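You operate a simulated robot arm through the tools that you are given. There is no shell and no other tool. Be economical: measure what you need, move in short steps, check, and stop when the job is done.

You run a simulated two-armed robot. Do the job below in one go: nothing can be reset, and whatever is moved stays where it is left.

TASK
Turn the plate dial to 40. Take the flask marked "E" from the top glass shelf and leave it on the yellow tray. Close the first island door from the left. Put one of the cups from the shaker's mat on the yellow mat. Stack the carton marked "paper" from the front bench top on top of the carton labelled "labels". Put three of the beakers from the front bench top on the side bench. Pull the third left drawer from the top open. Do these in any order. Set down upright: flask, cup, beaker.

It is judged by the outcome, as a careful person would: the job done as asked, and still so three seconds after it is handed in. It fails if anything else is knocked over, pushed out of place, dropped, spilled or broken.

THE ROBOT
Two 7-joint arms with two-finger grippers on one trunk, on a base that drives. Base frame: it is fixed to the floor where the robot stands at the start and does not move with it; the origin is under the middle of the robot, x ahead of it, y to its left, z up. Lengths are in m, angles in degrees, forces in N, time in s.
The left shoulder is at the start at [0.05, 0.191, 1.092], the right one opposite. With the tool pointing down near the work surface each hand reaches from about 0.1 to 0.72 m from the robot's upright axis, wherever it stands, measured 20 degrees to its own side. Places, roughly: beaker [3, -1, 1]; beaker (4x4x5 cm) [2.5, -1, 1]; carton [2.5, -0.5, 1]; cup [-0.75, -2.25, 1]; first island door [1.4, -0.5, 0.5]; flask [1, 0, 1.75]; plate dial [0.5, -0.1, 0.9]; side bench [4.7, -1.8, 0.9]; third left drawer [-0.9, -2, 0.5]; yellow mat (23x19 cm) [-0.66, -3.5, 0.8]; yellow tray [3, -1.5, 1]. Payload 2.69 kg a hand.
The TCP of each hand is the grasp point between the finger pads, 0.02 m short of the fingertips. In the tool frame z runs along the fingers and y along their closing line. Largest opening 0.1 m; the body of the gripper starts 0.063 m behind the TCP.
Orientation is told as [roll, pitch, yaw] about the base's x, y, z axes, in that order, counted from this pose: with the fingers straight down and closing along the base's y, the tool's x points along the base's -x, its y along +y and its z along -z.

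THE INTERFACE
- The arms move only by the tool drive_tool. It takes "left_moves", "right_moves" or both (then of equal length, played together; a hand with none holds still); each is one flat list of numbers, 6 for each row, row after row: the shift along the base's x, y, z in m, then the turn, a rotation vector about the base's x, y, z in degrees. In form: [tx, ty, tz, ax, ay, az, tx, ty, tz, ax, ay, az, ...]. A call has 1 to 8 rows; each row shifts and turns the commanded pose from where the row before left it. "left_hand" and "right_hand" are, for a hand that has rows, the opening, from 0 (shut) to 1 (fully open), set as the call begins (left out, the last holds). Each row takes 0.2 s and may step no farther than 0.05 m and 8.6 degrees from the row before; otherwise, or with a gripper value out of range, the whole call is refused. A pose out of reach is approached as far as the arm can. The call stops where the force on the tool passes 40 N (or 10 N more than at its start, if that is more) or the arm is blocked; 0.2 s more then pass. The fingers move at their own pace (about 0.153 m/s each) and stop on an object; they squeeze with about 32 N. The grip force told is the motor's: it shows also when the fingers shut on nothing. Time passes only in rows, and 0.2 s behind the last, so rows that do not move let the fingers close. It gives the time, the measured TCP pose, the force on the tool (base axes), the opening and the grip force at its end, in the units of the frame above (readings bear some noise), with the torque about the TCP (base axes, N m) and any sound that the robot's microphone picked up.
- Cameras (640 x 400 px; columns grow to the right, rows downward): "scene" is now at [0.1332, 0.0003, 1.2886]; the picture's right is [-0.01, -1.00, 0.00], its down [-0.32, 0.00, -0.95] and it looks along [0.95, -0.01, -0.32] (base axes); focal length 214 px, centre (320, 200). "left" rides on the left gripper at [0.07, 0.019, -0.099] in its tool frame; the picture's right is [-0.26, 0.97, 0.00], its down [-0.75, -0.20, -0.63] and it looks along [-0.61, -0.16, 0.78] (tool axes); focal length 230 px, centre (320, 200). "right" rides on the right gripper at [0.07, -0.019, -0.099] in its tool frame; the picture's right is [0.26, 0.97, 0.00], its down [-0.75, 0.20, -0.63] and it looks along [-0.61, 0.16, 0.78] (tool axes); focal length 230 px, centre (320, 200). There is no depth. A picture from a camera that has moved, and an enlarged one, comes with that camera's place and axes in the base frame and with its lens.
- camera(camera): a new picture of that camera. The clock stands still meanwhile.
- raise_lower(by): slides the trunk up (or, below 0, down) by that many m; the arms and the scene camera ride with it, the base frame stays. It gives what a move gives, with no picture.
- steer(legs): drives the robot by 1 to 6 legs, each [ahead, left, turn to the left] in m, m and degrees, along the robot's own axes; the way and the turn of a leg run together, so that a leg with both is an arc; at most 1.5 m and 180 degrees a leg. The arms and the cameras ride along, it lands a little off, and it stops where it bumps. It gives what a move gives.
- aim_head(pan, tilt): turns the head with the scene camera to pan (to the left, within 80 degrees either way) and tilt (down, from -29 to 69), counted from straight ahead of the robot. It gives what a move gives.
- enlarge(camera, box): a new picture of the part [left, top, right, bottom] of that camera's present view, enlarged. The clock stands still meanwhile.
- job_done(): hands the job in; it is judged then, once.

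Work in short steps. Places have to be worked out from the pictures, the camera data and where the tool is seen: move nearer, look again, correct. Check each grasp and each placing, and mend what went wrong. You have 217 turns and 212 pictures in all, those below and enlarged ones among them. Open the grippers and draw the arms clear of the work before you hand the job in, unless the task says otherwise.

The tools are called after "Emit:" as name(argument=value, ...) on one line, values as JSON. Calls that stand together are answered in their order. drive_tool: Moves the arms, as the interface text tells. Its arguments: {"type":"object","properties":{"left_moves":{"type":"array","items":{"type":"number"}},"left_hand":{"type":"number"},"right_moves":{"type":"array","items":{"type":"number"}},"right_hand":{"type":"number"}},"required":[]} The other tools are called the same way: raise_lower (by) slides the trunk up or down; steer (legs) drives the base; aim_head (pan, tilt) turns the head that bears the scene camera; camera (camera) takes a picture; enlarge (camera, box) takes an enlarged picture of a part of a camera's view; job_done () hands the job in.

At the start:

```text
time_s: 0.0
left_eef_pos: [0.2917, 0.0988, 1.0005]
left_ee_rot: [-0.1, 0.0, 0.1]
left_contact_force: [0.0, 0.4, -0.2]
left_ft_torque: [0.03, 0.01, 0.03]
left_opening: 0.1
left_gripper_force: 0.0
right_eef_pos: [0.3516, -0.1336, 1.0015]
right_ee_rot: [0.1, 0.0, 0.1]
right_contact_force: [-0.2, -0.6, 0.6]
right_ft_torque: [-0.01, 0.04, 0.0]
right_opening: 0.1001
right_gripper_force: 0.0
trunk travel left (down, up): [-0.15, 0.173]
robot x, y, heading: [-0.0017, -0.0016, 0.1]
head pan, tilt: [-0.8, 18.5]
```

scene: 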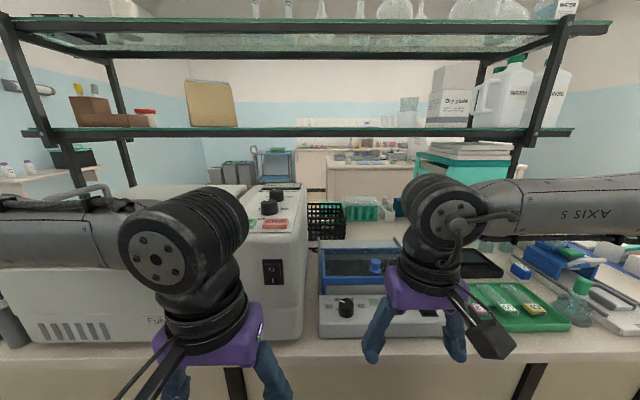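
right: 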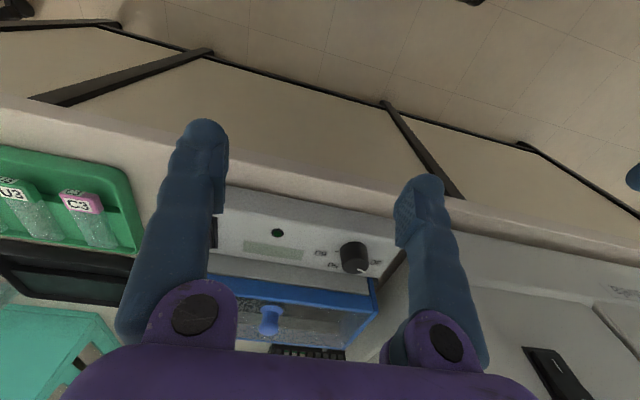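
left: 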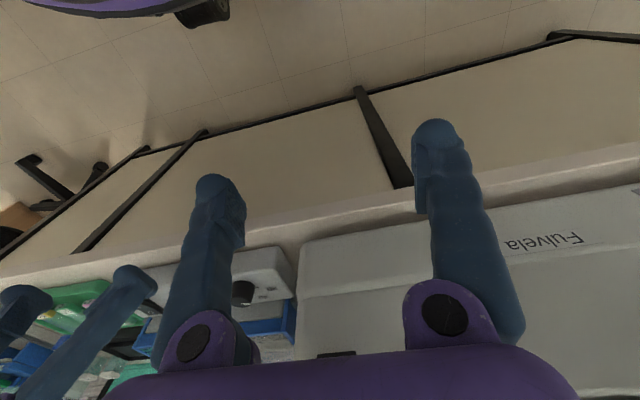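

I start by looking closely at the dial device and at the top shelf.

Emit:
enlarge(camera="scene", box=[240, 180, 480, 340])

Emit:
enlarge(camera="right", box=[200, 200, 420, 340])

Emit:
aim_head(pan=0, tilt=-20)

Emit:
camera(camera="scene")

```text
2.50 times, centred on (360, 260) of scene
camera zoom: at [0.1332, 0.0003, 1.2886], right [-0.01, -1.0, 0.0], down [-0.32, 0.0, -0.95], along [0.95, -0.01, -0.32], focal length 536 px, centre (220, 50)
```

zoom: 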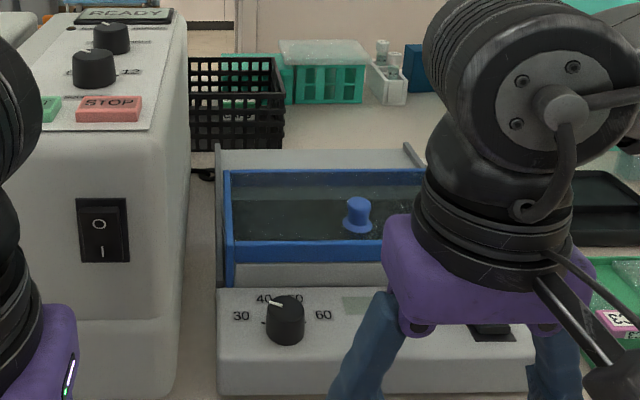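

```text
2.86 times, centred on (310, 270) of right
camera zoom: at [0.2817, -0.1549, 1.0991], right [-0.26, 0.97, 0.0], down [0.75, 0.2, 0.63], along [0.61, 0.16, -0.78], focal length 657 px, centre (349, 0)
```

zoom: 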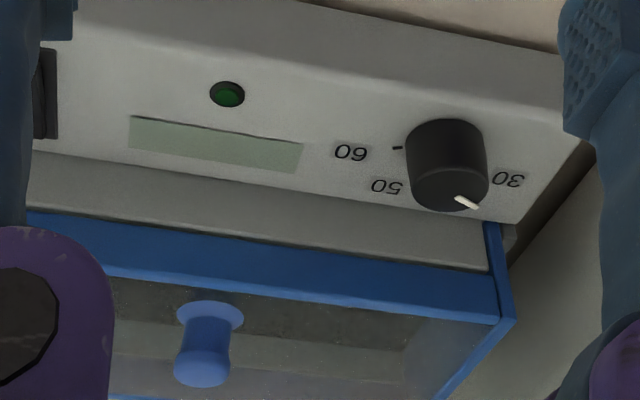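

```text
time_s: 1.1
left_eef_pos: [0.2916, 0.0996, 0.9983]
left_ee_rot: [-0.2, 0.0, 0.1]
left_contact_force: [-0.7, -0.1, 0.7]
left_ft_torque: [0.0, 0.0, -0.01]
left_opening: 0.1
left_gripper_force: 0.1
right_eef_pos: [0.3518, -0.1348, 1.0002]
right_ee_rot: [-0.1, 0.0, 0.1]
right_contact_force: [-0.6, -0.2, 0.6]
right_ft_torque: [0.02, 0.05, -0.01]
right_opening: 0.0998
right_gripper_force: 0.0
trunk travel left (down, up): [-0.15, 0.173]
robot x, y, heading: [-0.0005, -0.0011, -0.1]
head pan, tilt: [0.0, -20.0]
```

```text
206 pictures are left
camera scene: at [0.116, 0.0016, 1.3477], right [0.0, -1.0, 0.0], down [0.34, 0.0, -0.94], along [0.94, 0.0, 0.34], focal length 214 px, centre (320, 200)
```

scene: 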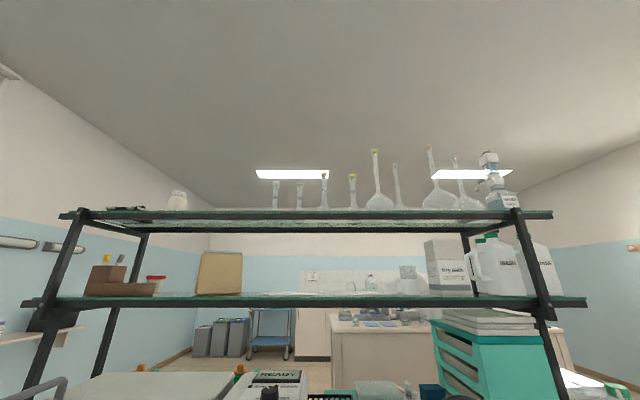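

The bath dial (labels 30–60) is the target at about (0.52, -0.07, 0.9). I look closer with the head down, and zoom in on the shelf flasks.

Emit:
enlarge(camera="scene", box=[260, 130, 420, 230])

Emit:
enlarge(camera="scene", box=[400, 130, 560, 230])

Emit:
aim_head(pan=-5, tilt=45)

Emit:
enlarge(camera="scene", box=[260, 130, 420, 230])

```text
4.00 times, centred on (340, 180) of scene
camera zoom: at [0.116, 0.0016, 1.3477], right [0.0, -1.0, 0.0], down [0.34, 0.0, -0.94], along [0.94, 0.0, 0.34], focal length 858 px, centre (240, 280)
```

zoom: 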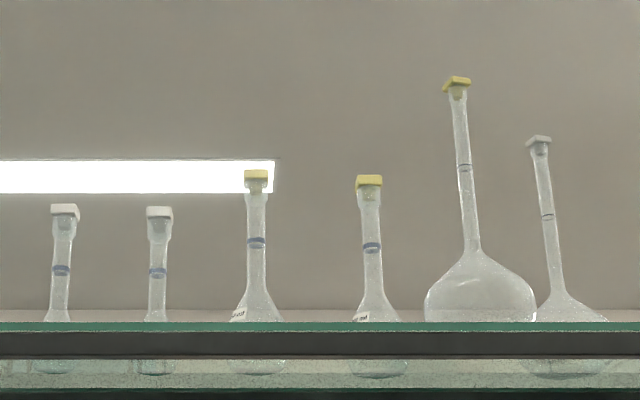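

```text
4.00 times, centred on (480, 180) of scene
camera zoom: at [0.116, 0.0016, 1.3477], right [0.0, -1.0, 0.0], down [0.34, 0.0, -0.94], along [0.94, 0.0, 0.34], focal length 858 px, centre (-320, 280)
```

zoom: 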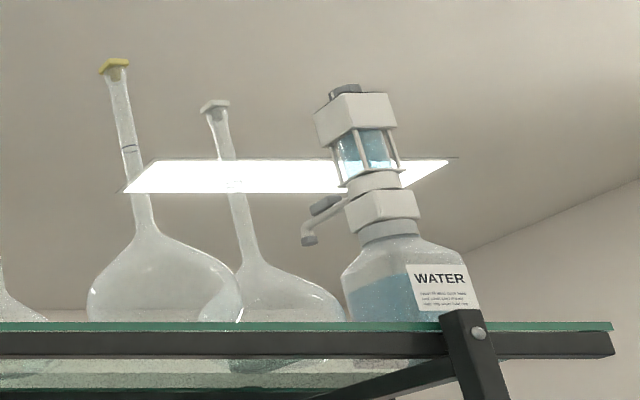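

```text
time_s: 2.4
left_eef_pos: [0.2918, 0.0994, 1.0006]
left_ee_rot: [-0.1, -0.1, 0.1]
left_contact_force: [-0.4, 0.7, 0.0]
left_ft_torque: [-0.02, -0.02, 0.02]
left_opening: 0.1
left_gripper_force: 0.1
right_eef_pos: [0.3519, -0.1367, 1.0001]
right_ee_rot: [0.0, 0.0, 0.1]
right_contact_force: [0.7, -0.2, 0.6]
right_ft_torque: [-0.03, 0.01, 0.04]
right_opening: 0.1001
right_gripper_force: 0.0
trunk travel left (down, up): [-0.15, 0.173]
robot x, y, heading: [-0.0021, 0.0047, 0.0]
head pan, tilt: [-5.0, 45.0]
```

```text
4.00 times, centred on (340, 180) of scene
camera zoom: at [0.1209, -0.0055, 1.2475], right [-0.09, -1.0, 0.0], down [-0.7, 0.06, -0.71], along [0.7, -0.06, -0.71], focal length 858 px, centre (240, 280)
```

zoom: 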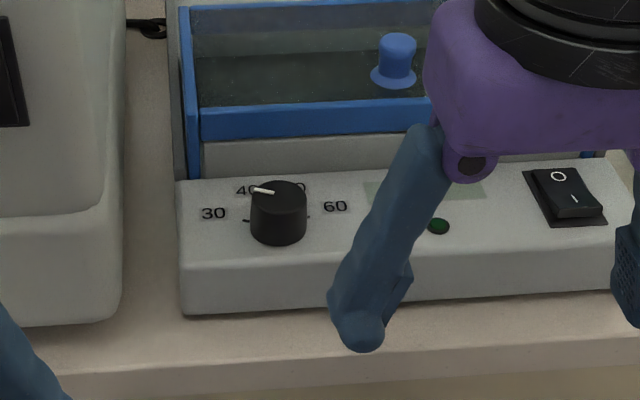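

Knob is about 3 cm wide at (0.484, -0.058), panel ~0.925 high, pointer between 30 and 40. I bring the right hand above it to look straight down.

Emit:
drive_tool(right_moves=[0.033, 0.02, 0, 0, 0, 0, 0.033, 0.02, 0, 0, 0, 0, 0.033, 0.02, 0, 0, 0, 0, 0.033, 0.018, 0, 0, 0, 0], right_hand=0.7)

Emit:
camera(camera="right")

Emit:
camera(camera="scene")

```text
time_s: 3.4
left_eef_pos: [0.2913, 0.0999, 1.0005]
left_ee_rot: [0.0, -0.1, 0.1]
left_contact_force: [0.2, 0.3, -0.4]
left_ft_torque: [0.01, -0.02, -0.02]
left_opening: 0.0999
left_gripper_force: 0.0
right_eef_pos: [0.4847, -0.0564, 0.9997]
right_ee_rot: [0.0, 0.1, 0.1]
right_contact_force: [0.1, -0.2, 0.8]
right_ft_torque: [-0.01, 0.0, 0.04]
right_opening: 0.0703
right_gripper_force: 0.1
trunk travel left (down, up): [-0.15, 0.173]
robot x, y, heading: [0.0009, 0.0008, 0.2]
head pan, tilt: [-5.0, 45.0]
```

```text
202 pictures are left
camera right: at [0.4151, -0.0771, 1.0986], right [-0.26, 0.97, 0.0], down [0.75, 0.2, 0.63], along [0.61, 0.16, -0.78], focal length 230 px, centre (320, 200)
```

right: 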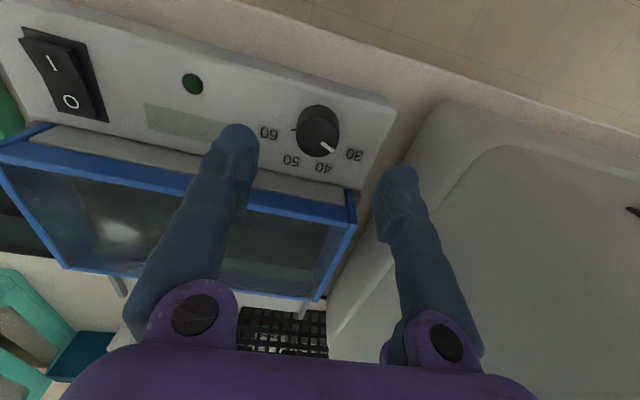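

```text
201 pictures are left
camera scene: at [0.1212, -0.005, 1.2474], right [-0.09, -1.0, 0.0], down [-0.7, 0.06, -0.71], along [0.7, -0.06, -0.71], focal length 214 px, centre (320, 200)
```

scene: 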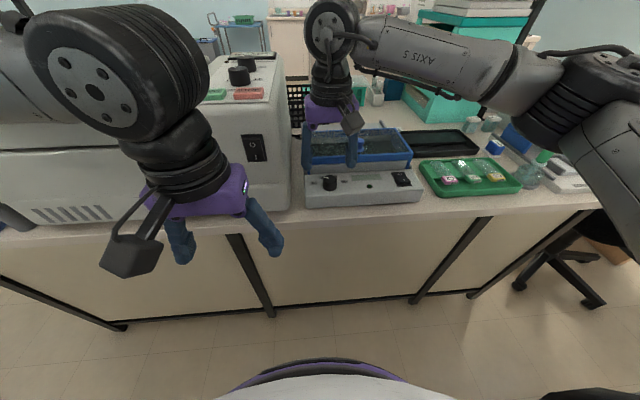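

The hand stands over the knob. I zoom to measure the pointer against the labels.

Emit:
enlarge(camera="right", box=[250, 80, 390, 190])

```text
3.64 times, centred on (320, 135) of right
camera zoom: at [0.4151, -0.0771, 1.0986], right [-0.26, 0.97, 0.0], down [0.75, 0.2, 0.63], along [0.61, 0.16, -0.78], focal length 837 px, centre (320, 436)
```

zoom: 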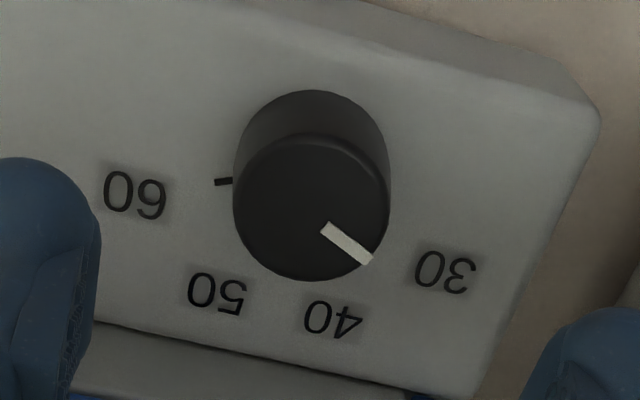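

Pointer sits around 30; labels are ~44° apart, so it must turn ~42° clockwise (seen from above). I lower over the knob.

Emit:
drive_tool(right_moves=[-0.001, -0.0015, -0.024, 0, 0, 0, -0.001, -0.0015, -0.024, 0, 0, 0])

Emit:
enlarge(camera="right", box=[220, 60, 420, 200])

Emit:
enlarge(camera="scene", box=[270, 130, 430, 230])

```text
time_s: 4.0
left_eef_pos: [0.292, 0.0999, 0.9998]
left_ee_rot: [-0.1, 0.0, 0.1]
left_contact_force: [-0.2, -0.9, 0.4]
left_ft_torque: [0.01, 0.01, 0.0]
left_opening: 0.1
left_gripper_force: 0.1
right_eef_pos: [0.4824, -0.0602, 0.9521]
right_ee_rot: [0.0, -0.1, 0.1]
right_contact_force: [0.2, -0.4, -0.5]
right_ft_torque: [-0.02, -0.04, 0.01]
right_opening: 0.0701
right_gripper_force: 0.0
trunk travel left (down, up): [-0.15, 0.173]
robot x, y, heading: [-0.0016, 0.0013, -0.4]
head pan, tilt: [-5.0, 45.0]
```

```text
2.86 times, centred on (320, 130) of right
camera zoom: at [0.4123, -0.0801, 1.0509], right [-0.26, 0.97, 0.0], down [0.75, 0.2, 0.63], along [0.61, 0.16, -0.78], focal length 657 px, centre (320, 400)
```

zoom: 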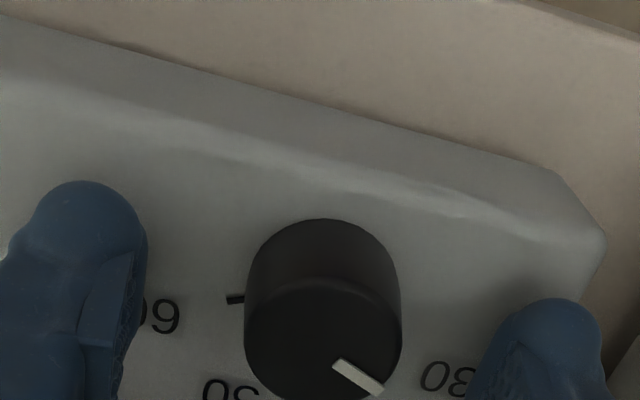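

```text
4.00 times, centred on (350, 180) of scene
camera zoom: at [0.121, -0.0056, 1.2475], right [-0.09, -1.0, 0.0], down [-0.7, 0.06, -0.71], along [0.7, -0.06, -0.71], focal length 858 px, centre (200, 280)
```

zoom: 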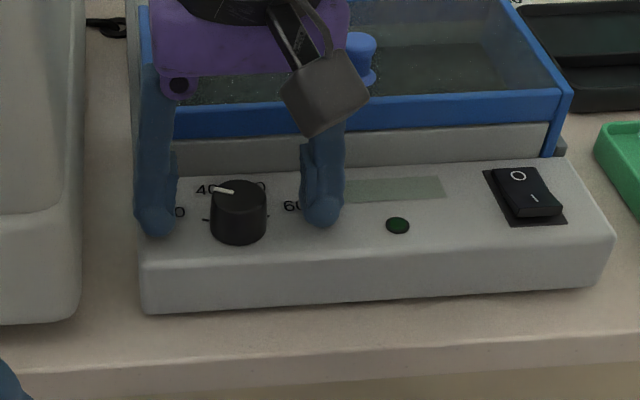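

Knob lies centered between the fingers. I lower 6 mm and close.

Emit:
drive_tool(right_moves=[0, 0, -0.006, 0, 0, 0, 0, 0, 0, 0, 0, 0, 0, 0, 0, 0, 0, 0], right_hand=0)

Emit:
enlarge(camera="scene", box=[270, 130, 430, 230])

```text
time_s: 4.8
left_eef_pos: [0.2909, 0.0987, 1.0022]
left_ee_rot: [-0.1, -0.2, 0.1]
left_contact_force: [0.9, 0.8, -0.2]
left_ft_torque: [-0.01, 0.0, -0.01]
left_opening: 0.1001
left_gripper_force: 0.0
right_eef_pos: [0.4816, -0.0599, 0.9479]
right_ee_rot: [0.1, -0.3, -0.1]
right_contact_force: [4.0, -4.5, 27.0]
right_ft_torque: [-0.09, 0.88, 0.03]
right_opening: 0.0298
right_gripper_force: 44.8
trunk travel left (down, up): [-0.15, 0.173]
robot x, y, heading: [0.0047, 0.0012, 0.1]
head pan, tilt: [-5.0, 45.0]
```

```text
4.00 times, centred on (350, 180) of scene
camera zoom: at [0.1195, -0.0058, 1.248], right [-0.09, -1.0, 0.0], down [-0.7, 0.06, -0.71], along [0.71, -0.06, -0.71], focal length 858 px, centre (200, 280)
```

zoom: 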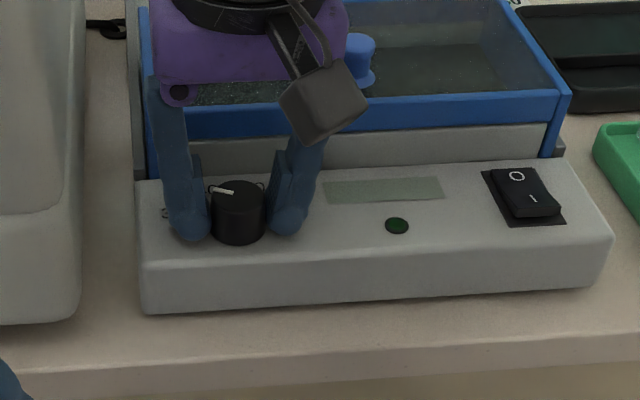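

Gripped at 30 mm, but fingertips press on the panel (27 N); I raise 4 mm and turn clockwise 42°.

Emit:
drive_tool(right_moves=[0, 0, 0.005, 0, 0, 0, 0, 0, 0, 0, 0, -7, 0, 0, 0, 0, 0, -7, 0, 0, 0, 0, 0, -7, 0, 0, 0, 0, 0, -7, 0, 0, 0, 0, 0, -7, 0, 0, 0, 0, 0, -7])

Emit:
enlarge(camera="scene", box=[270, 130, 430, 230])

Emit:
enlarge(camera="right", box=[220, 60, 420, 200])

```text
time_s: 6.4
left_eef_pos: [0.2925, 0.0994, 1.0006]
left_ee_rot: [0.0, 0.0, 0.1]
left_contact_force: [0.0, -0.3, -0.4]
left_ft_torque: [0.0, -0.01, 0.02]
left_opening: 0.0999
left_gripper_force: 0.0
right_eef_pos: [0.481, -0.0608, 0.9488]
right_ee_rot: [-0.2, 0.2, -42.0]
right_contact_force: [-3.3, -7.6, -18.0]
right_ft_torque: [0.04, 0.19, -0.02]
right_opening: 0.0299
right_gripper_force: 45.2
trunk travel left (down, up): [-0.15, 0.173]
robot x, y, heading: [0.0011, 0.002, 0.0]
head pan, tilt: [-5.0, 45.0]
```

```text
4.00 times, centred on (350, 180) of scene
camera zoom: at [0.122, -0.0066, 1.2471], right [-0.09, -1.0, 0.0], down [-0.71, 0.06, -0.71], along [0.7, -0.06, -0.71], focal length 858 px, centre (200, 280)
```

zoom: 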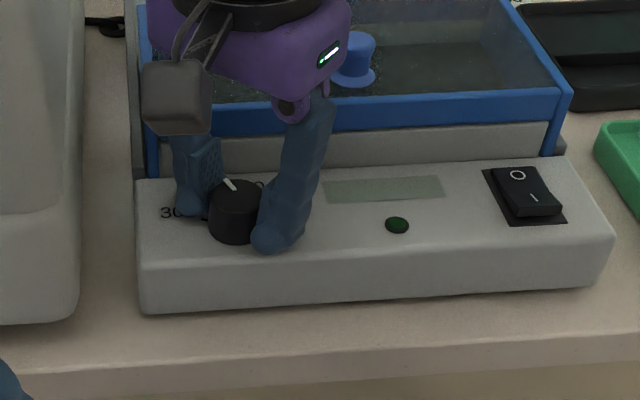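

```text
2.86 times, centred on (320, 130) of right
camera zoom: at [0.4175, -0.0296, 1.0482], right [0.46, 0.89, 0.0], down [0.69, -0.35, 0.63], along [0.56, -0.29, -0.78], focal length 657 px, centre (320, 400)
```

zoom: 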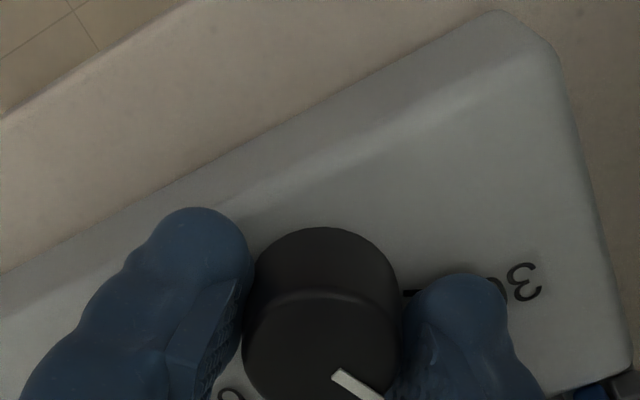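

Turned. I open, rise, and look at the pointer against the 40.

Emit:
drive_tool(right_moves=[0, 0, 0, 0, 0, 0, 0, 0, 0, 0, 0, 0, 0, 0, 0.03, 0, 0, 0, 0, 0, 0.03, 0, 0, 0], right_hand=0.8)

Emit:
enlarge(camera="right", box=[250, 80, 390, 190])

Emit:
enlarge(camera="scene", box=[290, 150, 370, 200])

```text
time_s: 7.4
left_eef_pos: [0.2917, 0.0996, 1.0004]
left_ee_rot: [-0.1, 0.0, 0.0]
left_contact_force: [0.0, -0.4, -0.5]
left_ft_torque: [-0.01, 0.0, 0.01]
left_opening: 0.0999
left_gripper_force: 0.1
right_eef_pos: [0.4835, -0.0594, 1.0124]
right_ee_rot: [0.0, 0.0, -42.0]
right_contact_force: [-0.5, 0.2, -0.2]
right_ft_torque: [0.0, 0.01, -0.02]
right_opening: 0.08
right_gripper_force: 0.1
trunk travel left (down, up): [-0.15, 0.173]
robot x, y, heading: [-0.0013, 0.0002, -0.1]
head pan, tilt: [-5.0, 45.0]
```

```text
3.64 times, centred on (320, 135) of right
camera zoom: at [0.4176, -0.0282, 1.1104], right [0.46, 0.89, 0.0], down [0.69, -0.35, 0.63], along [0.56, -0.29, -0.78], focal length 837 px, centre (320, 436)
```

zoom: 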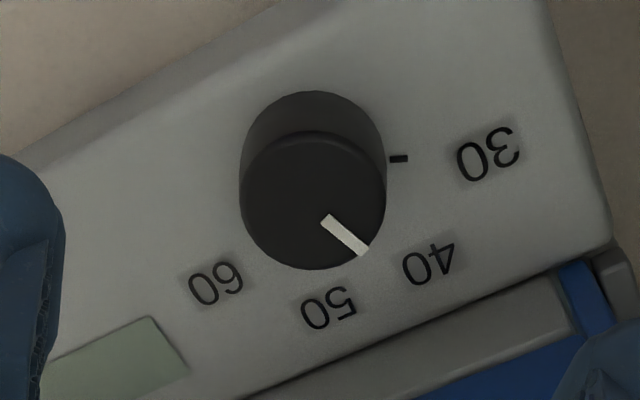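

```text
8.00 times, centred on (330, 175) of scene
camera zoom: at [0.1207, -0.0054, 1.2475], right [-0.09, -1.0, 0.0], down [-0.7, 0.06, -0.71], along [0.7, -0.06, -0.71], focal length 1716 px, centre (240, 400)
```

zoom: 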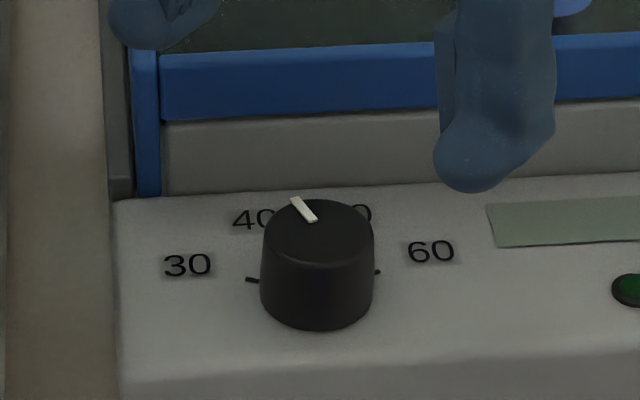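

The pointer aims at 40 in both views. I retract the right hand and raise the trunk to view the top shelf.

Emit:
drive_tool(right_moves=[-0.02, -0.01, 0.03, 0, 0, 8.4, -0.03, -0.02, 0.01, 0, 0, 8.4, -0.03, -0.02, 0, 0, 0, 8.4, -0.03, -0.02, 0, 0, 0, 8.4, -0.03, -0.01, 0, 0, 0, 8.4])

Emit:
raise_lower(by=0.17)

Emit:
aim_head(pan=-10, tilt=-15)

Emit:
camera(camera="scene")

Emit:
enlarge(camera="scene", box=[240, 130, 400, 230])

```text
time_s: 8.6
left_eef_pos: [0.2924, 0.0993, 1.0001]
left_ee_rot: [-0.1, -0.2, 0.2]
left_contact_force: [1.0, 0.9, 0.4]
left_ft_torque: [-0.01, -0.01, 0.01]
left_opening: 0.1
left_gripper_force: 0.1
right_eef_pos: [0.3409, -0.1394, 1.0505]
right_ee_rot: [0.0, 0.0, 0.1]
right_contact_force: [0.5, -0.3, -0.8]
right_ft_torque: [-0.02, -0.01, 0.0]
right_opening: 0.0799
right_gripper_force: 0.1
trunk travel left (down, up): [-0.15, 0.173]
robot x, y, heading: [-0.0031, -0.0009, 0.0]
head pan, tilt: [-5.0, 45.0]
```

```text
time_s: 10.5
left_eef_pos: [0.2934, 0.0992, 1.1703]
left_ee_rot: [-0.1, 0.0, 0.1]
left_contact_force: [-0.5, 0.0, 0.0]
left_ft_torque: [-0.01, 0.0, 0.01]
left_opening: 0.1001
left_gripper_force: 0.0
right_eef_pos: [0.3419, -0.1378, 1.2213]
right_ee_rot: [0.0, 0.0, 0.0]
right_contact_force: [0.3, 0.0, -0.1]
right_ft_torque: [-0.01, 0.0, 0.01]
right_opening: 0.0796
right_gripper_force: 0.0
trunk travel left (down, up): [-0.32, 0.003]
robot x, y, heading: [0.0001, 0.0013, -0.1]
head pan, tilt: [-5.0, 45.0]
```

```text
time_s: 11.8
left_eef_pos: [0.2926, 0.0982, 1.1704]
left_ee_rot: [-0.1, 0.0, 0.2]
left_contact_force: [0.2, 0.2, -0.1]
left_ft_torque: [0.04, 0.03, -0.03]
left_opening: 0.1
left_gripper_force: 0.1
right_eef_pos: [0.3416, -0.139, 1.2222]
right_ee_rot: [0.0, 0.0, 0.0]
right_contact_force: [0.6, 0.0, -0.4]
right_ft_torque: [0.03, -0.02, -0.04]
right_opening: 0.0801
right_gripper_force: 0.0
trunk travel left (down, up): [-0.32, 0.003]
robot x, y, heading: [0.0033, 0.0002, 0.1]
head pan, tilt: [-10.0, -15.0]
```

```text
192 pictures are left
camera scene: at [0.1192, -0.0124, 1.5108], right [-0.17, -0.98, 0.0], down [0.25, -0.04, -0.97], along [0.95, -0.17, 0.26], focal length 214 px, centre (320, 200)
```

scene: 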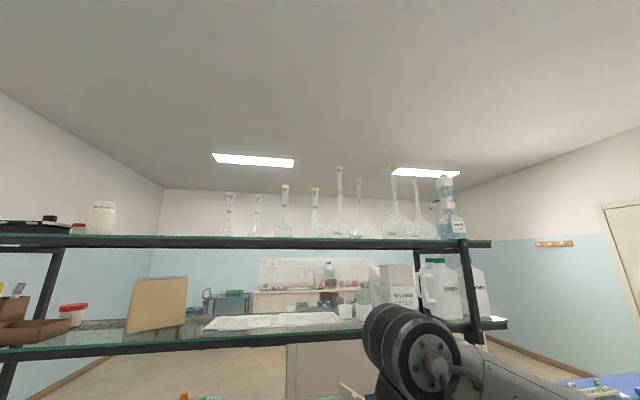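

```text
4.00 times, centred on (320, 180) of scene
camera zoom: at [0.1192, -0.0124, 1.5108], right [-0.17, -0.98, 0.0], down [0.25, -0.04, -0.97], along [0.95, -0.17, 0.26], focal length 858 px, centre (320, 280)
```

zoom: 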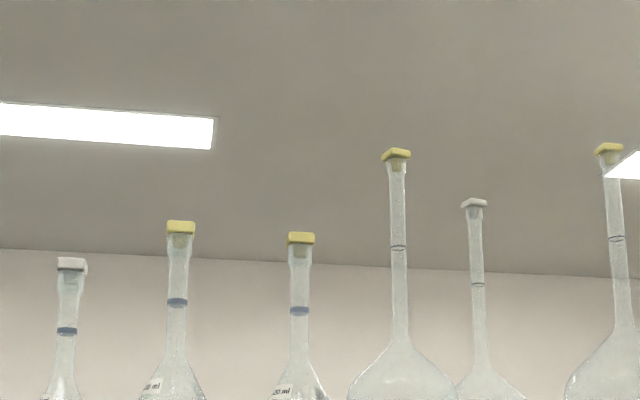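

Shelf front edge at x≈0.97, z≈1.59. I look around right and left to plan driving.

Emit:
aim_head(pan=-75, tilt=15)

Emit:
camera(camera="scene")

Emit:
aim_head(pan=-40, tilt=20)

Emit:
camera(camera="scene")

Emit:
aim_head(pan=60, tilt=20)

Emit:
camera(camera="scene")

```text
time_s: 13.2
left_eef_pos: [0.2926, 0.0999, 1.1701]
left_ee_rot: [-0.2, 0.0, 0.2]
left_contact_force: [-0.7, 0.1, -0.2]
left_ft_torque: [0.0, 0.05, 0.03]
left_opening: 0.1001
left_gripper_force: 0.0
right_eef_pos: [0.3409, -0.1397, 1.221]
right_ee_rot: [0.0, 0.0, 0.0]
right_contact_force: [-0.4, 0.1, 0.5]
right_ft_torque: [0.0, 0.02, -0.02]
right_opening: 0.08
right_gripper_force: 0.2
trunk travel left (down, up): [-0.32, 0.003]
robot x, y, heading: [-0.0019, 0.0018, -0.2]
head pan, tilt: [-75.0, 15.0]
```

```text
190 pictures are left
camera scene: at [0.0642, -0.0886, 1.4643], right [-0.97, -0.26, 0.0], down [-0.07, 0.25, -0.97], along [0.25, -0.93, -0.26], focal length 214 px, centre (320, 200)
```

scene: 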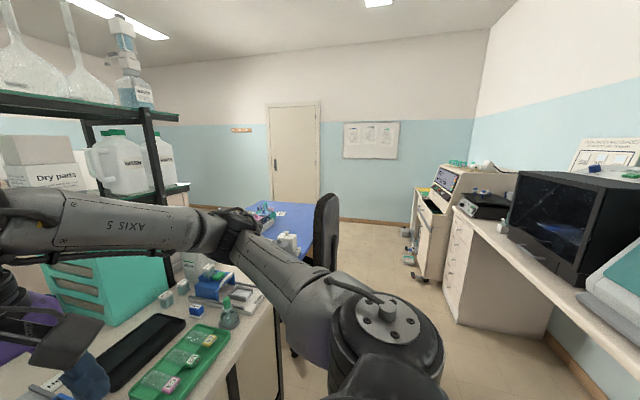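

```text
time_s: 14.2
left_eef_pos: [0.2922, 0.099, 1.1693]
left_ee_rot: [-0.1, 0.1, 0.1]
left_contact_force: [0.7, -0.2, -0.5]
left_ft_torque: [0.01, 0.02, 0.01]
left_opening: 0.1
left_gripper_force: 0.1
right_eef_pos: [0.3417, -0.1394, 1.2211]
right_ee_rot: [0.0, -0.1, 0.0]
right_contact_force: [0.1, -0.2, 0.2]
right_ft_torque: [0.01, 0.01, -0.01]
right_opening: 0.0799
right_gripper_force: 0.1
trunk travel left (down, up): [-0.32, 0.003]
robot x, y, heading: [0.0008, 0.0034, -0.1]
head pan, tilt: [-40.0, 20.0]
```

```text
189 pictures are left
camera scene: at [0.1112, -0.0583, 1.4562], right [-0.64, -0.77, 0.0], down [-0.26, 0.22, -0.94], along [0.72, -0.6, -0.34], focal length 214 px, centre (320, 200)
```

scene: 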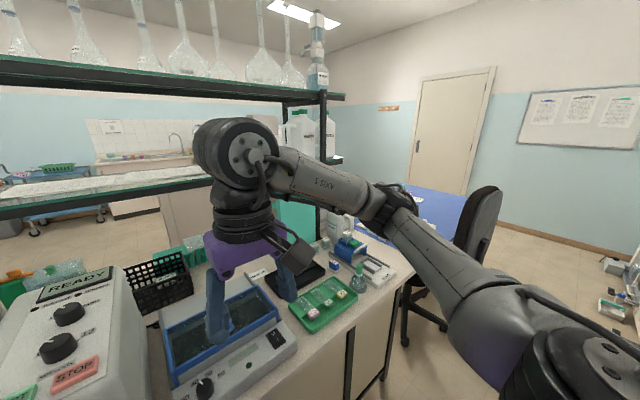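

```text
time_s: 16.0
left_eef_pos: [0.2927, 0.1008, 1.1706]
left_ee_rot: [-0.1, 0.0, 0.1]
left_contact_force: [-0.1, 1.0, 0.0]
left_ft_torque: [0.0, 0.0, 0.04]
left_opening: 0.0999
left_gripper_force: 0.1
right_eef_pos: [0.3411, -0.1394, 1.2224]
right_ee_rot: [0.0, -0.1, 0.0]
right_contact_force: [-0.2, -0.7, -0.2]
right_ft_torque: [0.02, -0.03, -0.01]
right_opening: 0.08
right_gripper_force: 0.1
trunk travel left (down, up): [-0.32, 0.003]
robot x, y, heading: [-0.0015, 0.0009, -0.1]
head pan, tilt: [60.0, 20.0]
```

```text
188 pictures are left
camera scene: at [0.0865, 0.0822, 1.4561], right [0.87, -0.5, 0.0], down [-0.17, -0.3, -0.94], along [0.47, 0.81, -0.34], focal length 214 px, centre (320, 200)
```

scene: 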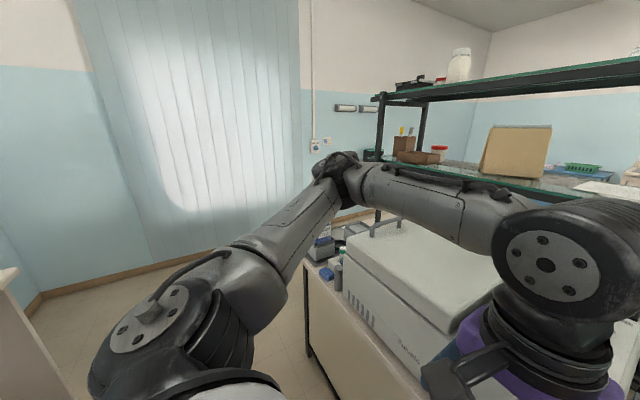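

The left side has a wide corridor past the island end (y≈0.76) to the window wall (y≈2.9). I back off, strafe left, and look ahead.

Emit:
steer(legs=[[-0.25, 0, 0], [0, 1.45, 0]])

Emit:
aim_head(pan=-15, tilt=15)

Emit:
camera(camera="scene")

```text
time_s: 30.2
left_eef_pos: [0.0415, 1.5469, 1.1703]
left_ee_rot: [-0.1, 0.1, 0.1]
left_contact_force: [0.0, 0.0, -1.0]
left_ft_torque: [-0.02, 0.01, -0.02]
left_opening: 0.0999
left_gripper_force: 0.1
right_eef_pos: [0.091, 1.3092, 1.2213]
right_ee_rot: [0.1, -0.1, 0.2]
right_contact_force: [0.3, -0.3, -1.1]
right_ft_torque: [0.03, 0.0, -0.02]
right_opening: 0.0801
right_gripper_force: 0.0
trunk travel left (down, up): [-0.32, 0.003]
robot x, y, heading: [-0.2493, 1.4492, 0.1]
head pan, tilt: [60.0, 20.0]
```

```text
time_s: 31.7
left_eef_pos: [0.0414, 1.5468, 1.17]
left_ee_rot: [-0.1, -0.1, 0.2]
left_contact_force: [-0.3, -0.6, 0.0]
left_ft_torque: [0.0, 0.01, 0.0]
left_opening: 0.1
left_gripper_force: 0.1
right_eef_pos: [0.0906, 1.3087, 1.2213]
right_ee_rot: [0.0, -0.1, 0.0]
right_contact_force: [0.3, 0.1, -0.7]
right_ft_torque: [-0.01, -0.04, -0.01]
right_opening: 0.08
right_gripper_force: 0.0
trunk travel left (down, up): [-0.32, 0.003]
robot x, y, heading: [-0.2521, 1.4462, 0.2]
head pan, tilt: [-15.0, 15.0]
```

```text
187 pictures are left
camera scene: at [-0.1204, 1.425, 1.4643], right [-0.26, -0.97, 0.0], down [-0.25, 0.07, -0.97], along [0.93, -0.25, -0.26], focal length 214 px, centre (320, 200)
```

scene: 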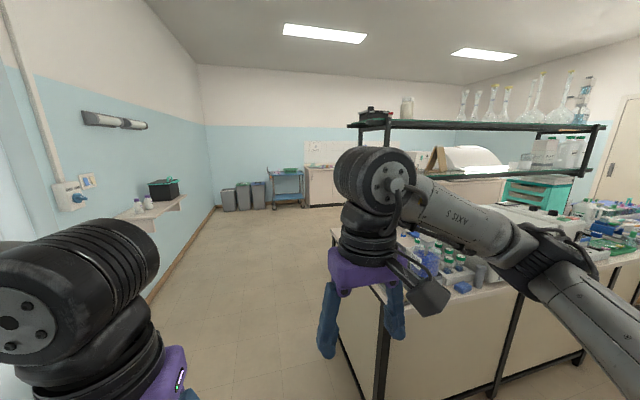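

Open floor ahead. I drive to about (1.9, 1.45) and look right.

Emit:
steer(legs=[[1.5, 0, 0], [0.65, 0, 0]])

Emit:
aim_head(pan=-75, tilt=20)

Emit:
camera(camera="scene")

Emit:
aim_head(pan=-30, tilt=20)

Emit:
camera(camera="scene")

```text
time_s: 42.5
left_eef_pos: [2.2153, 1.5335, 1.1697]
left_ee_rot: [-0.2, 0.0, -0.5]
left_contact_force: [-0.2, 0.1, 0.1]
left_ft_torque: [0.01, -0.02, 0.03]
left_opening: 0.1
left_gripper_force: 0.0
right_eef_pos: [2.263, 1.2946, 1.2204]
right_ee_rot: [0.0, 0.0, -0.5]
right_contact_force: [0.3, -0.4, -0.8]
right_ft_torque: [0.03, 0.03, -0.03]
right_opening: 0.0802
right_gripper_force: 0.0
trunk travel left (down, up): [-0.32, 0.003]
robot x, y, heading: [1.9196, 1.4352, -0.8]
head pan, tilt: [-15.0, 15.0]
```

```text
time_s: 43.8
left_eef_pos: [2.214, 1.533, 1.1702]
left_ee_rot: [0.0, 0.0, -0.6]
left_contact_force: [0.7, -0.1, 0.0]
left_ft_torque: [-0.03, 0.02, -0.03]
left_opening: 0.0998
left_gripper_force: 0.0
right_eef_pos: [2.2609, 1.2946, 1.2211]
right_ee_rot: [0.0, -0.1, -0.6]
right_contact_force: [-0.1, 0.0, 0.9]
right_ft_torque: [-0.02, -0.03, 0.01]
right_opening: 0.0799
right_gripper_force: 0.0
trunk travel left (down, up): [-0.32, 0.003]
robot x, y, heading: [1.9234, 1.4371, -0.5]
head pan, tilt: [-75.0, 20.0]
```

```text
186 pictures are left
camera scene: at [1.9852, 1.348, 1.4562], right [-0.97, -0.25, 0.0], down [-0.09, 0.33, -0.94], along [0.23, -0.91, -0.34], focal length 214 px, centre (320, 200)
```

scene: 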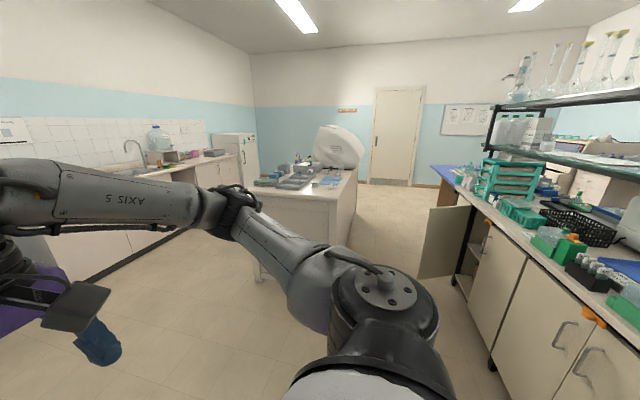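

```text
time_s: 44.9
left_eef_pos: [2.2161, 1.5332, 1.1704]
left_ee_rot: [-0.2, 0.0, -0.5]
left_contact_force: [-0.6, -0.3, 0.1]
left_ft_torque: [0.0, -0.01, 0.01]
left_opening: 0.0998
left_gripper_force: 0.0
right_eef_pos: [2.2629, 1.2945, 1.2214]
right_ee_rot: [0.0, 0.1, -0.6]
right_contact_force: [0.7, -0.7, 0.7]
right_ft_torque: [0.05, 0.0, 0.04]
right_opening: 0.0801
right_gripper_force: 0.0
trunk travel left (down, up): [-0.32, 0.003]
robot x, y, heading: [1.9253, 1.4377, -0.9]
head pan, tilt: [-30.0, 20.0]
```

```text
185 pictures are left
camera scene: at [2.0421, 1.3907, 1.4562], right [-0.51, -0.86, 0.0], down [-0.29, 0.17, -0.94], along [0.81, -0.48, -0.34], focal length 214 px, centre (320, 200)
```

scene: 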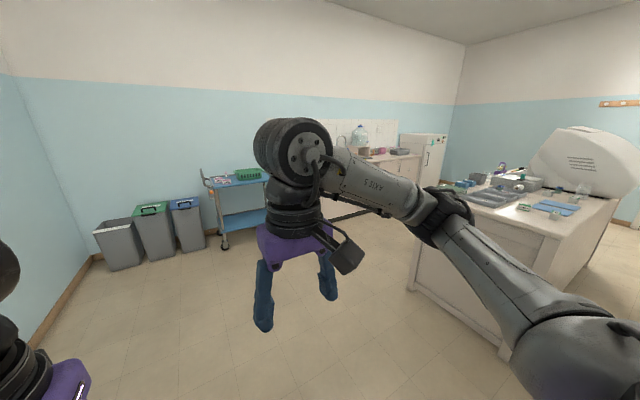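

The open door is the left-most island door (seen from this side); the front bench spans x≈2.2–3.0. I turn to face -y along the corridor for a better look.

Emit:
steer(legs=[[0, 0, -89], [0.4, 0.05, 0]])

Emit:
aim_head(pan=0, tilt=25)

Emit:
camera(camera="scene")

Emit:
aim_head(pan=-50, tilt=-5)

Emit:
camera(camera="scene")

```text
time_s: 51.1
left_eef_pos: [2.0797, 0.7468, 1.1705]
left_ee_rot: [-0.1, 0.0, -89.3]
left_contact_force: [0.4, -0.5, -0.1]
left_ft_torque: [-0.04, 0.01, 0.02]
left_opening: 0.1002
left_gripper_force: 0.1
right_eef_pos: [1.8417, 0.6939, 1.2216]
right_ee_rot: [0.0, -0.1, -89.4]
right_contact_force: [0.5, -0.2, -0.6]
right_ft_torque: [0.04, 0.0, 0.0]
right_opening: 0.08
right_gripper_force: 0.0
trunk travel left (down, up): [-0.32, 0.003]
robot x, y, heading: [1.9801, 1.0356, -89.4]
head pan, tilt: [-30.0, 20.0]
```

```text
time_s: 52.1
left_eef_pos: [2.0796, 0.7473, 1.1704]
left_ee_rot: [-0.1, 0.0, -89.3]
left_contact_force: [-0.4, -0.5, 0.2]
left_ft_torque: [0.01, -0.01, 0.03]
left_opening: 0.0998
left_gripper_force: 0.0
right_eef_pos: [1.842, 0.6952, 1.2209]
right_ee_rot: [0.0, -0.1, -89.4]
right_contact_force: [-0.3, 0.2, 0.2]
right_ft_torque: [0.0, 0.0, -0.03]
right_opening: 0.0799
right_gripper_force: 0.1
trunk travel left (down, up): [-0.32, 0.003]
robot x, y, heading: [1.9787, 1.0382, -89.0]
head pan, tilt: [0.0, 25.0]
```

```text
184 pictures are left
camera scene: at [1.9786, 0.9069, 1.4481], right [-1.0, -0.01, 0.0], down [0.0, 0.42, -0.91], along [0.01, -0.91, -0.42], focal length 214 px, centre (320, 200)
```

scene: 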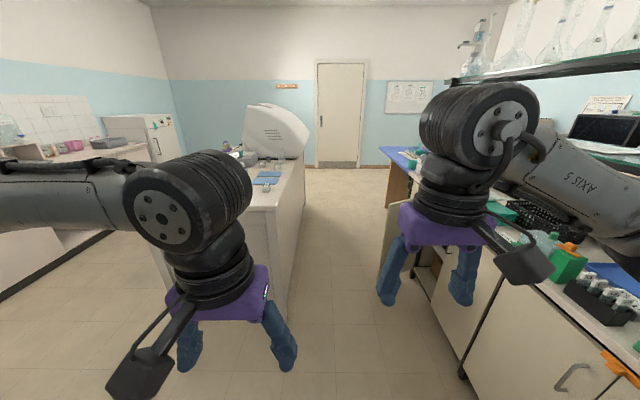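

```text
time_s: 53.3
left_eef_pos: [2.0794, 0.7469, 1.171]
left_ee_rot: [-0.1, 0.0, -89.3]
left_contact_force: [-0.6, -0.8, 0.4]
left_ft_torque: [-0.01, 0.02, 0.02]
left_opening: 0.0998
left_gripper_force: 0.1
right_eef_pos: [1.8416, 0.6947, 1.2213]
right_ee_rot: [0.0, 0.0, -89.4]
right_contact_force: [-0.1, -0.3, 0.3]
right_ft_torque: [0.01, 0.01, 0.01]
right_opening: 0.0802
right_gripper_force: 0.1
trunk travel left (down, up): [-0.32, 0.003]
robot x, y, heading: [1.979, 1.0396, -89.3]
head pan, tilt: [-50.0, -5.0]
```

```text
183 pictures are left
camera scene: at [1.9113, 0.942, 1.4961], right [-0.65, 0.76, 0.0], down [-0.07, -0.06, -1.0], along [-0.76, -0.65, 0.09], focal length 214 px, centre (320, 200)
```

scene: 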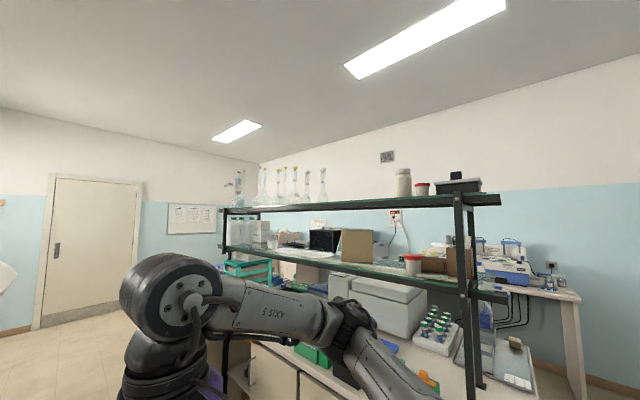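

I advance down the corridor, shifting slightly toward the island, and look at the door and at the flasks from this side.

Emit:
steer(legs=[[0.65, 0.0, 0], [0, -0.12, 0]])

Emit:
aim_head(pan=-15, tilt=40)

Emit:
camera(camera="scene")

Emit:
aim_head(pan=-65, tilt=-10)

Emit:
camera(camera="scene")

```text
time_s: 58.2
left_eef_pos: [1.9688, 0.0932, 1.1704]
left_ee_rot: [-0.2, -0.1, -89.2]
left_contact_force: [0.5, 0.0, 0.7]
left_ft_torque: [-0.02, -0.06, 0.03]
left_opening: 0.1001
left_gripper_force: 0.2
right_eef_pos: [1.731, 0.0405, 1.2215]
right_ee_rot: [0.0, 0.0, -89.3]
right_contact_force: [0.0, -0.4, 0.8]
right_ft_torque: [-0.01, 0.01, -0.03]
right_opening: 0.0799
right_gripper_force: 0.0
trunk travel left (down, up): [-0.32, 0.003]
robot x, y, heading: [1.8634, 0.3828, -89.5]
head pan, tilt: [-50.0, -5.0]
```

```text
time_s: 59.3
left_eef_pos: [1.9684, 0.0927, 1.1706]
left_ee_rot: [-0.1, 0.0, -89.2]
left_contact_force: [-0.1, -0.2, -0.1]
left_ft_torque: [-0.01, 0.03, 0.02]
left_opening: 0.1
left_gripper_force: 0.1
right_eef_pos: [1.7311, 0.0419, 1.2199]
right_ee_rot: [0.0, 0.0, -89.3]
right_contact_force: [-1.4, -0.3, -0.1]
right_ft_torque: [0.04, 0.04, 0.02]
right_opening: 0.0803
right_gripper_force: 0.0
trunk travel left (down, up): [-0.32, 0.003]
robot x, y, heading: [1.8618, 0.3826, -89.1]
head pan, tilt: [-15.0, 40.0]
```

```text
182 pictures are left
camera scene: at [1.845, 0.2633, 1.4248], right [-0.97, 0.25, 0.0], down [0.16, 0.62, -0.77], along [-0.19, -0.74, -0.64], focal length 214 px, centre (320, 200)
```

scene: 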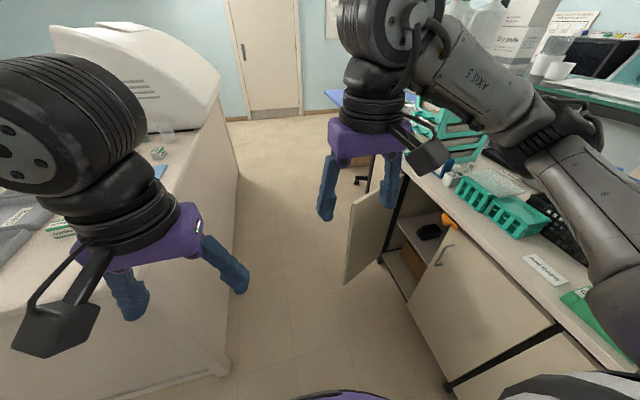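

```text
time_s: 60.5
left_eef_pos: [1.9684, 0.0934, 1.1704]
left_ee_rot: [-0.1, 0.1, -89.2]
left_contact_force: [-0.8, -0.8, 0.0]
left_ft_torque: [-0.04, 0.0, 0.0]
left_opening: 0.1001
left_gripper_force: 0.0
right_eef_pos: [1.7297, 0.0415, 1.2217]
right_ee_rot: [0.0, 0.0, -89.3]
right_contact_force: [-0.3, 0.2, -0.6]
right_ft_torque: [0.01, 0.01, -0.01]
right_opening: 0.0801
right_gripper_force: 0.1
trunk travel left (down, up): [-0.32, 0.003]
robot x, y, heading: [1.8671, 0.3849, -89.3]
head pan, tilt: [-65.0, -10.0]
```

```text
181 pictures are left
camera scene: at [1.7901, 0.309, 1.5036], right [-0.43, 0.9, 0.0], down [-0.16, -0.08, -0.98], along [-0.89, -0.43, 0.17], focal length 214 px, centre (320, 200)
```

scene: 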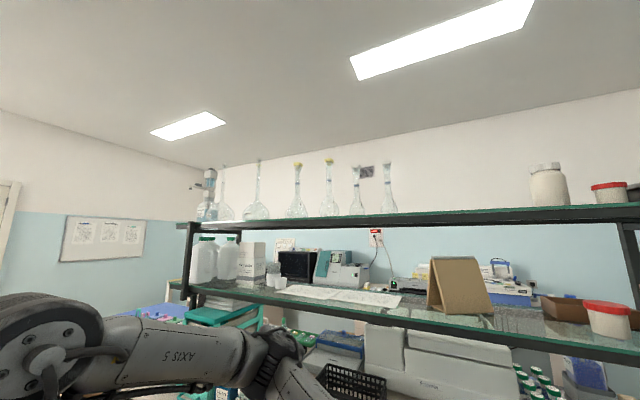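

Flasks stand at x≈1.08, y from 0.21 to -0.7. I zoom in to seek the labels.

Emit:
enlarge(camera="scene", box=[270, 140, 430, 240])

Emit:
enlarge(camera="scene", box=[180, 140, 340, 240])

```text
4.00 times, centred on (350, 190) of scene
camera zoom: at [1.7901, 0.309, 1.5036], right [-0.43, 0.9, 0.0], down [-0.16, -0.08, -0.98], along [-0.89, -0.43, 0.17], focal length 858 px, centre (200, 240)
```

zoom: 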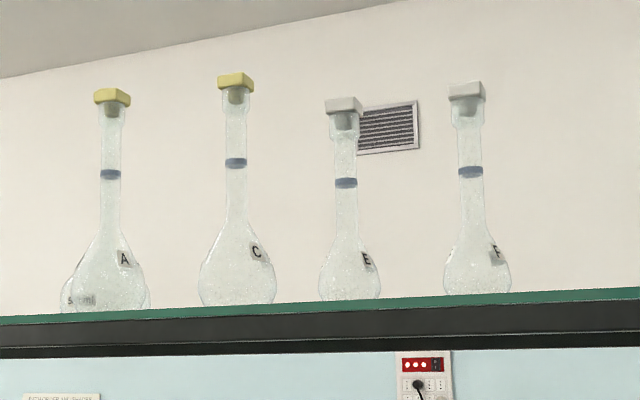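

```text
4.00 times, centred on (260, 190) of scene
camera zoom: at [1.7901, 0.309, 1.5036], right [-0.43, 0.9, 0.0], down [-0.16, -0.08, -0.98], along [-0.89, -0.43, 0.17], focal length 858 px, centre (560, 240)
```

zoom: 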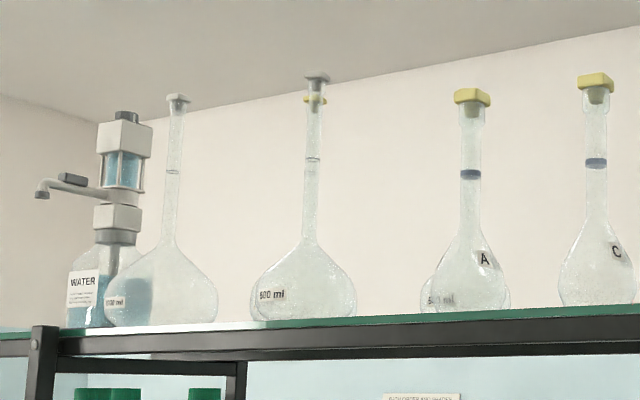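

Flask "E" is the second from the right on this side (x≈1.08, y≈0.11, neck z≈1.665). First the door: it's open ~64°, free edge near (1.59,-0.24). I step ahead and extend the right arm high before lowering.

Emit:
steer(legs=[[0.13, 0.03, 0]])

Emit:
drive_tool(right_moves=[0, -0.045, 0, 0, 0, 0, 0, -0.045, 0, 0, 0, 0, 0, -0.045, 0, 0, 0, 0, -0.01, -0.045, 0, 0, 0, 0, -0.01, -0.045, 0, 0, 0, 0, -0.01, -0.045, 0, 0, 0, 0, -0.01, -0.04, 0, 0, 0, 0], right_hand=0)

Emit:
aim_head(pan=-15, tilt=45)

Emit:
camera(camera="scene")

Emit:
camera(camera="right")

```text
time_s: 61.8
left_eef_pos: [2.0008, -0.0352, 1.1688]
left_ee_rot: [-0.1, 0.0, -89.1]
left_contact_force: [-0.6, -0.8, -0.4]
left_ft_torque: [0.01, 0.03, 0.03]
left_opening: 0.1
left_gripper_force: 0.1
right_eef_pos: [1.7624, -0.0872, 1.2212]
right_ee_rot: [0.0, 0.1, -89.3]
right_contact_force: [0.5, -0.9, -0.1]
right_ft_torque: [0.04, -0.03, 0.01]
right_opening: 0.0799
right_gripper_force: 0.0
trunk travel left (down, up): [-0.32, 0.003]
robot x, y, heading: [1.8973, 0.2519, -89.3]
head pan, tilt: [-65.0, -10.0]
```

```text
time_s: 63.4
left_eef_pos: [2.0014, -0.0356, 1.171]
left_ee_rot: [-0.1, 0.0, -89.1]
left_contact_force: [0.0, 0.3, 0.6]
left_ft_torque: [0.0, 0.03, 0.01]
left_opening: 0.1
left_gripper_force: 0.0
right_eef_pos: [1.7233, -0.397, 1.2201]
right_ee_rot: [-0.2, -0.2, -89.2]
right_contact_force: [0.2, 0.0, -0.5]
right_ft_torque: [0.01, 0.01, -0.02]
right_opening: 0.0001
right_gripper_force: 29.5
trunk travel left (down, up): [-0.32, 0.003]
robot x, y, heading: [1.8995, 0.2559, -89.3]
head pan, tilt: [-65.0, -10.0]
```

```text
time_s: 64.7
left_eef_pos: [2.0004, -0.0352, 1.169]
left_ee_rot: [-0.1, -0.1, -89.2]
left_contact_force: [-0.6, 0.1, 0.4]
left_ft_torque: [-0.01, 0.0, 0.0]
left_opening: 0.0998
left_gripper_force: 0.0
right_eef_pos: [1.7236, -0.3966, 1.2204]
right_ee_rot: [-0.1, 0.1, -89.3]
right_contact_force: [0.4, 0.2, -0.3]
right_ft_torque: [-0.03, -0.03, -0.01]
right_opening: 0.0
right_gripper_force: 29.2
trunk travel left (down, up): [-0.32, 0.003]
robot x, y, heading: [1.8986, 0.2582, -89.4]
head pan, tilt: [-15.0, 45.0]
```

```text
178 pictures are left
camera scene: at [1.877, 0.1387, 1.4175], right [-0.97, 0.25, 0.0], down [0.18, 0.68, -0.71], along [-0.18, -0.69, -0.71], focal length 214 px, centre (320, 200)
```

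scene: 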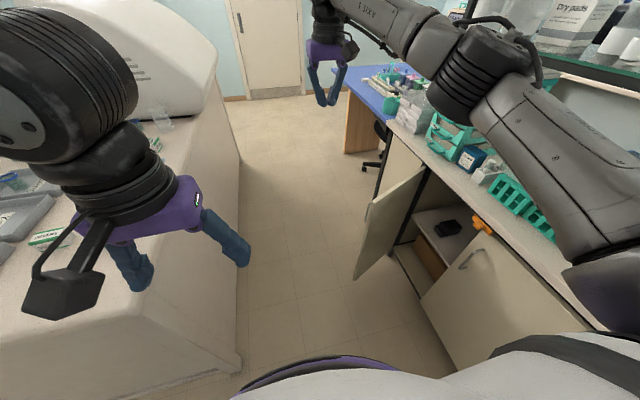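

```text
177 pictures are left
camera right: at [1.703, -0.3288, 1.3193], right [0.96, 0.27, 0.0], down [0.21, -0.75, 0.63], along [0.17, -0.61, -0.78], focal length 230 px, centre (320, 200)
```

right: 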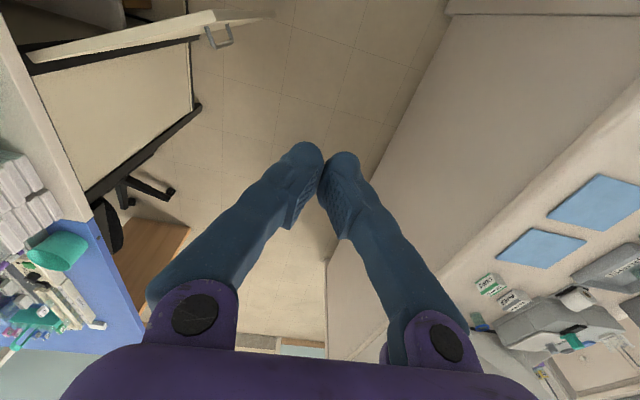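

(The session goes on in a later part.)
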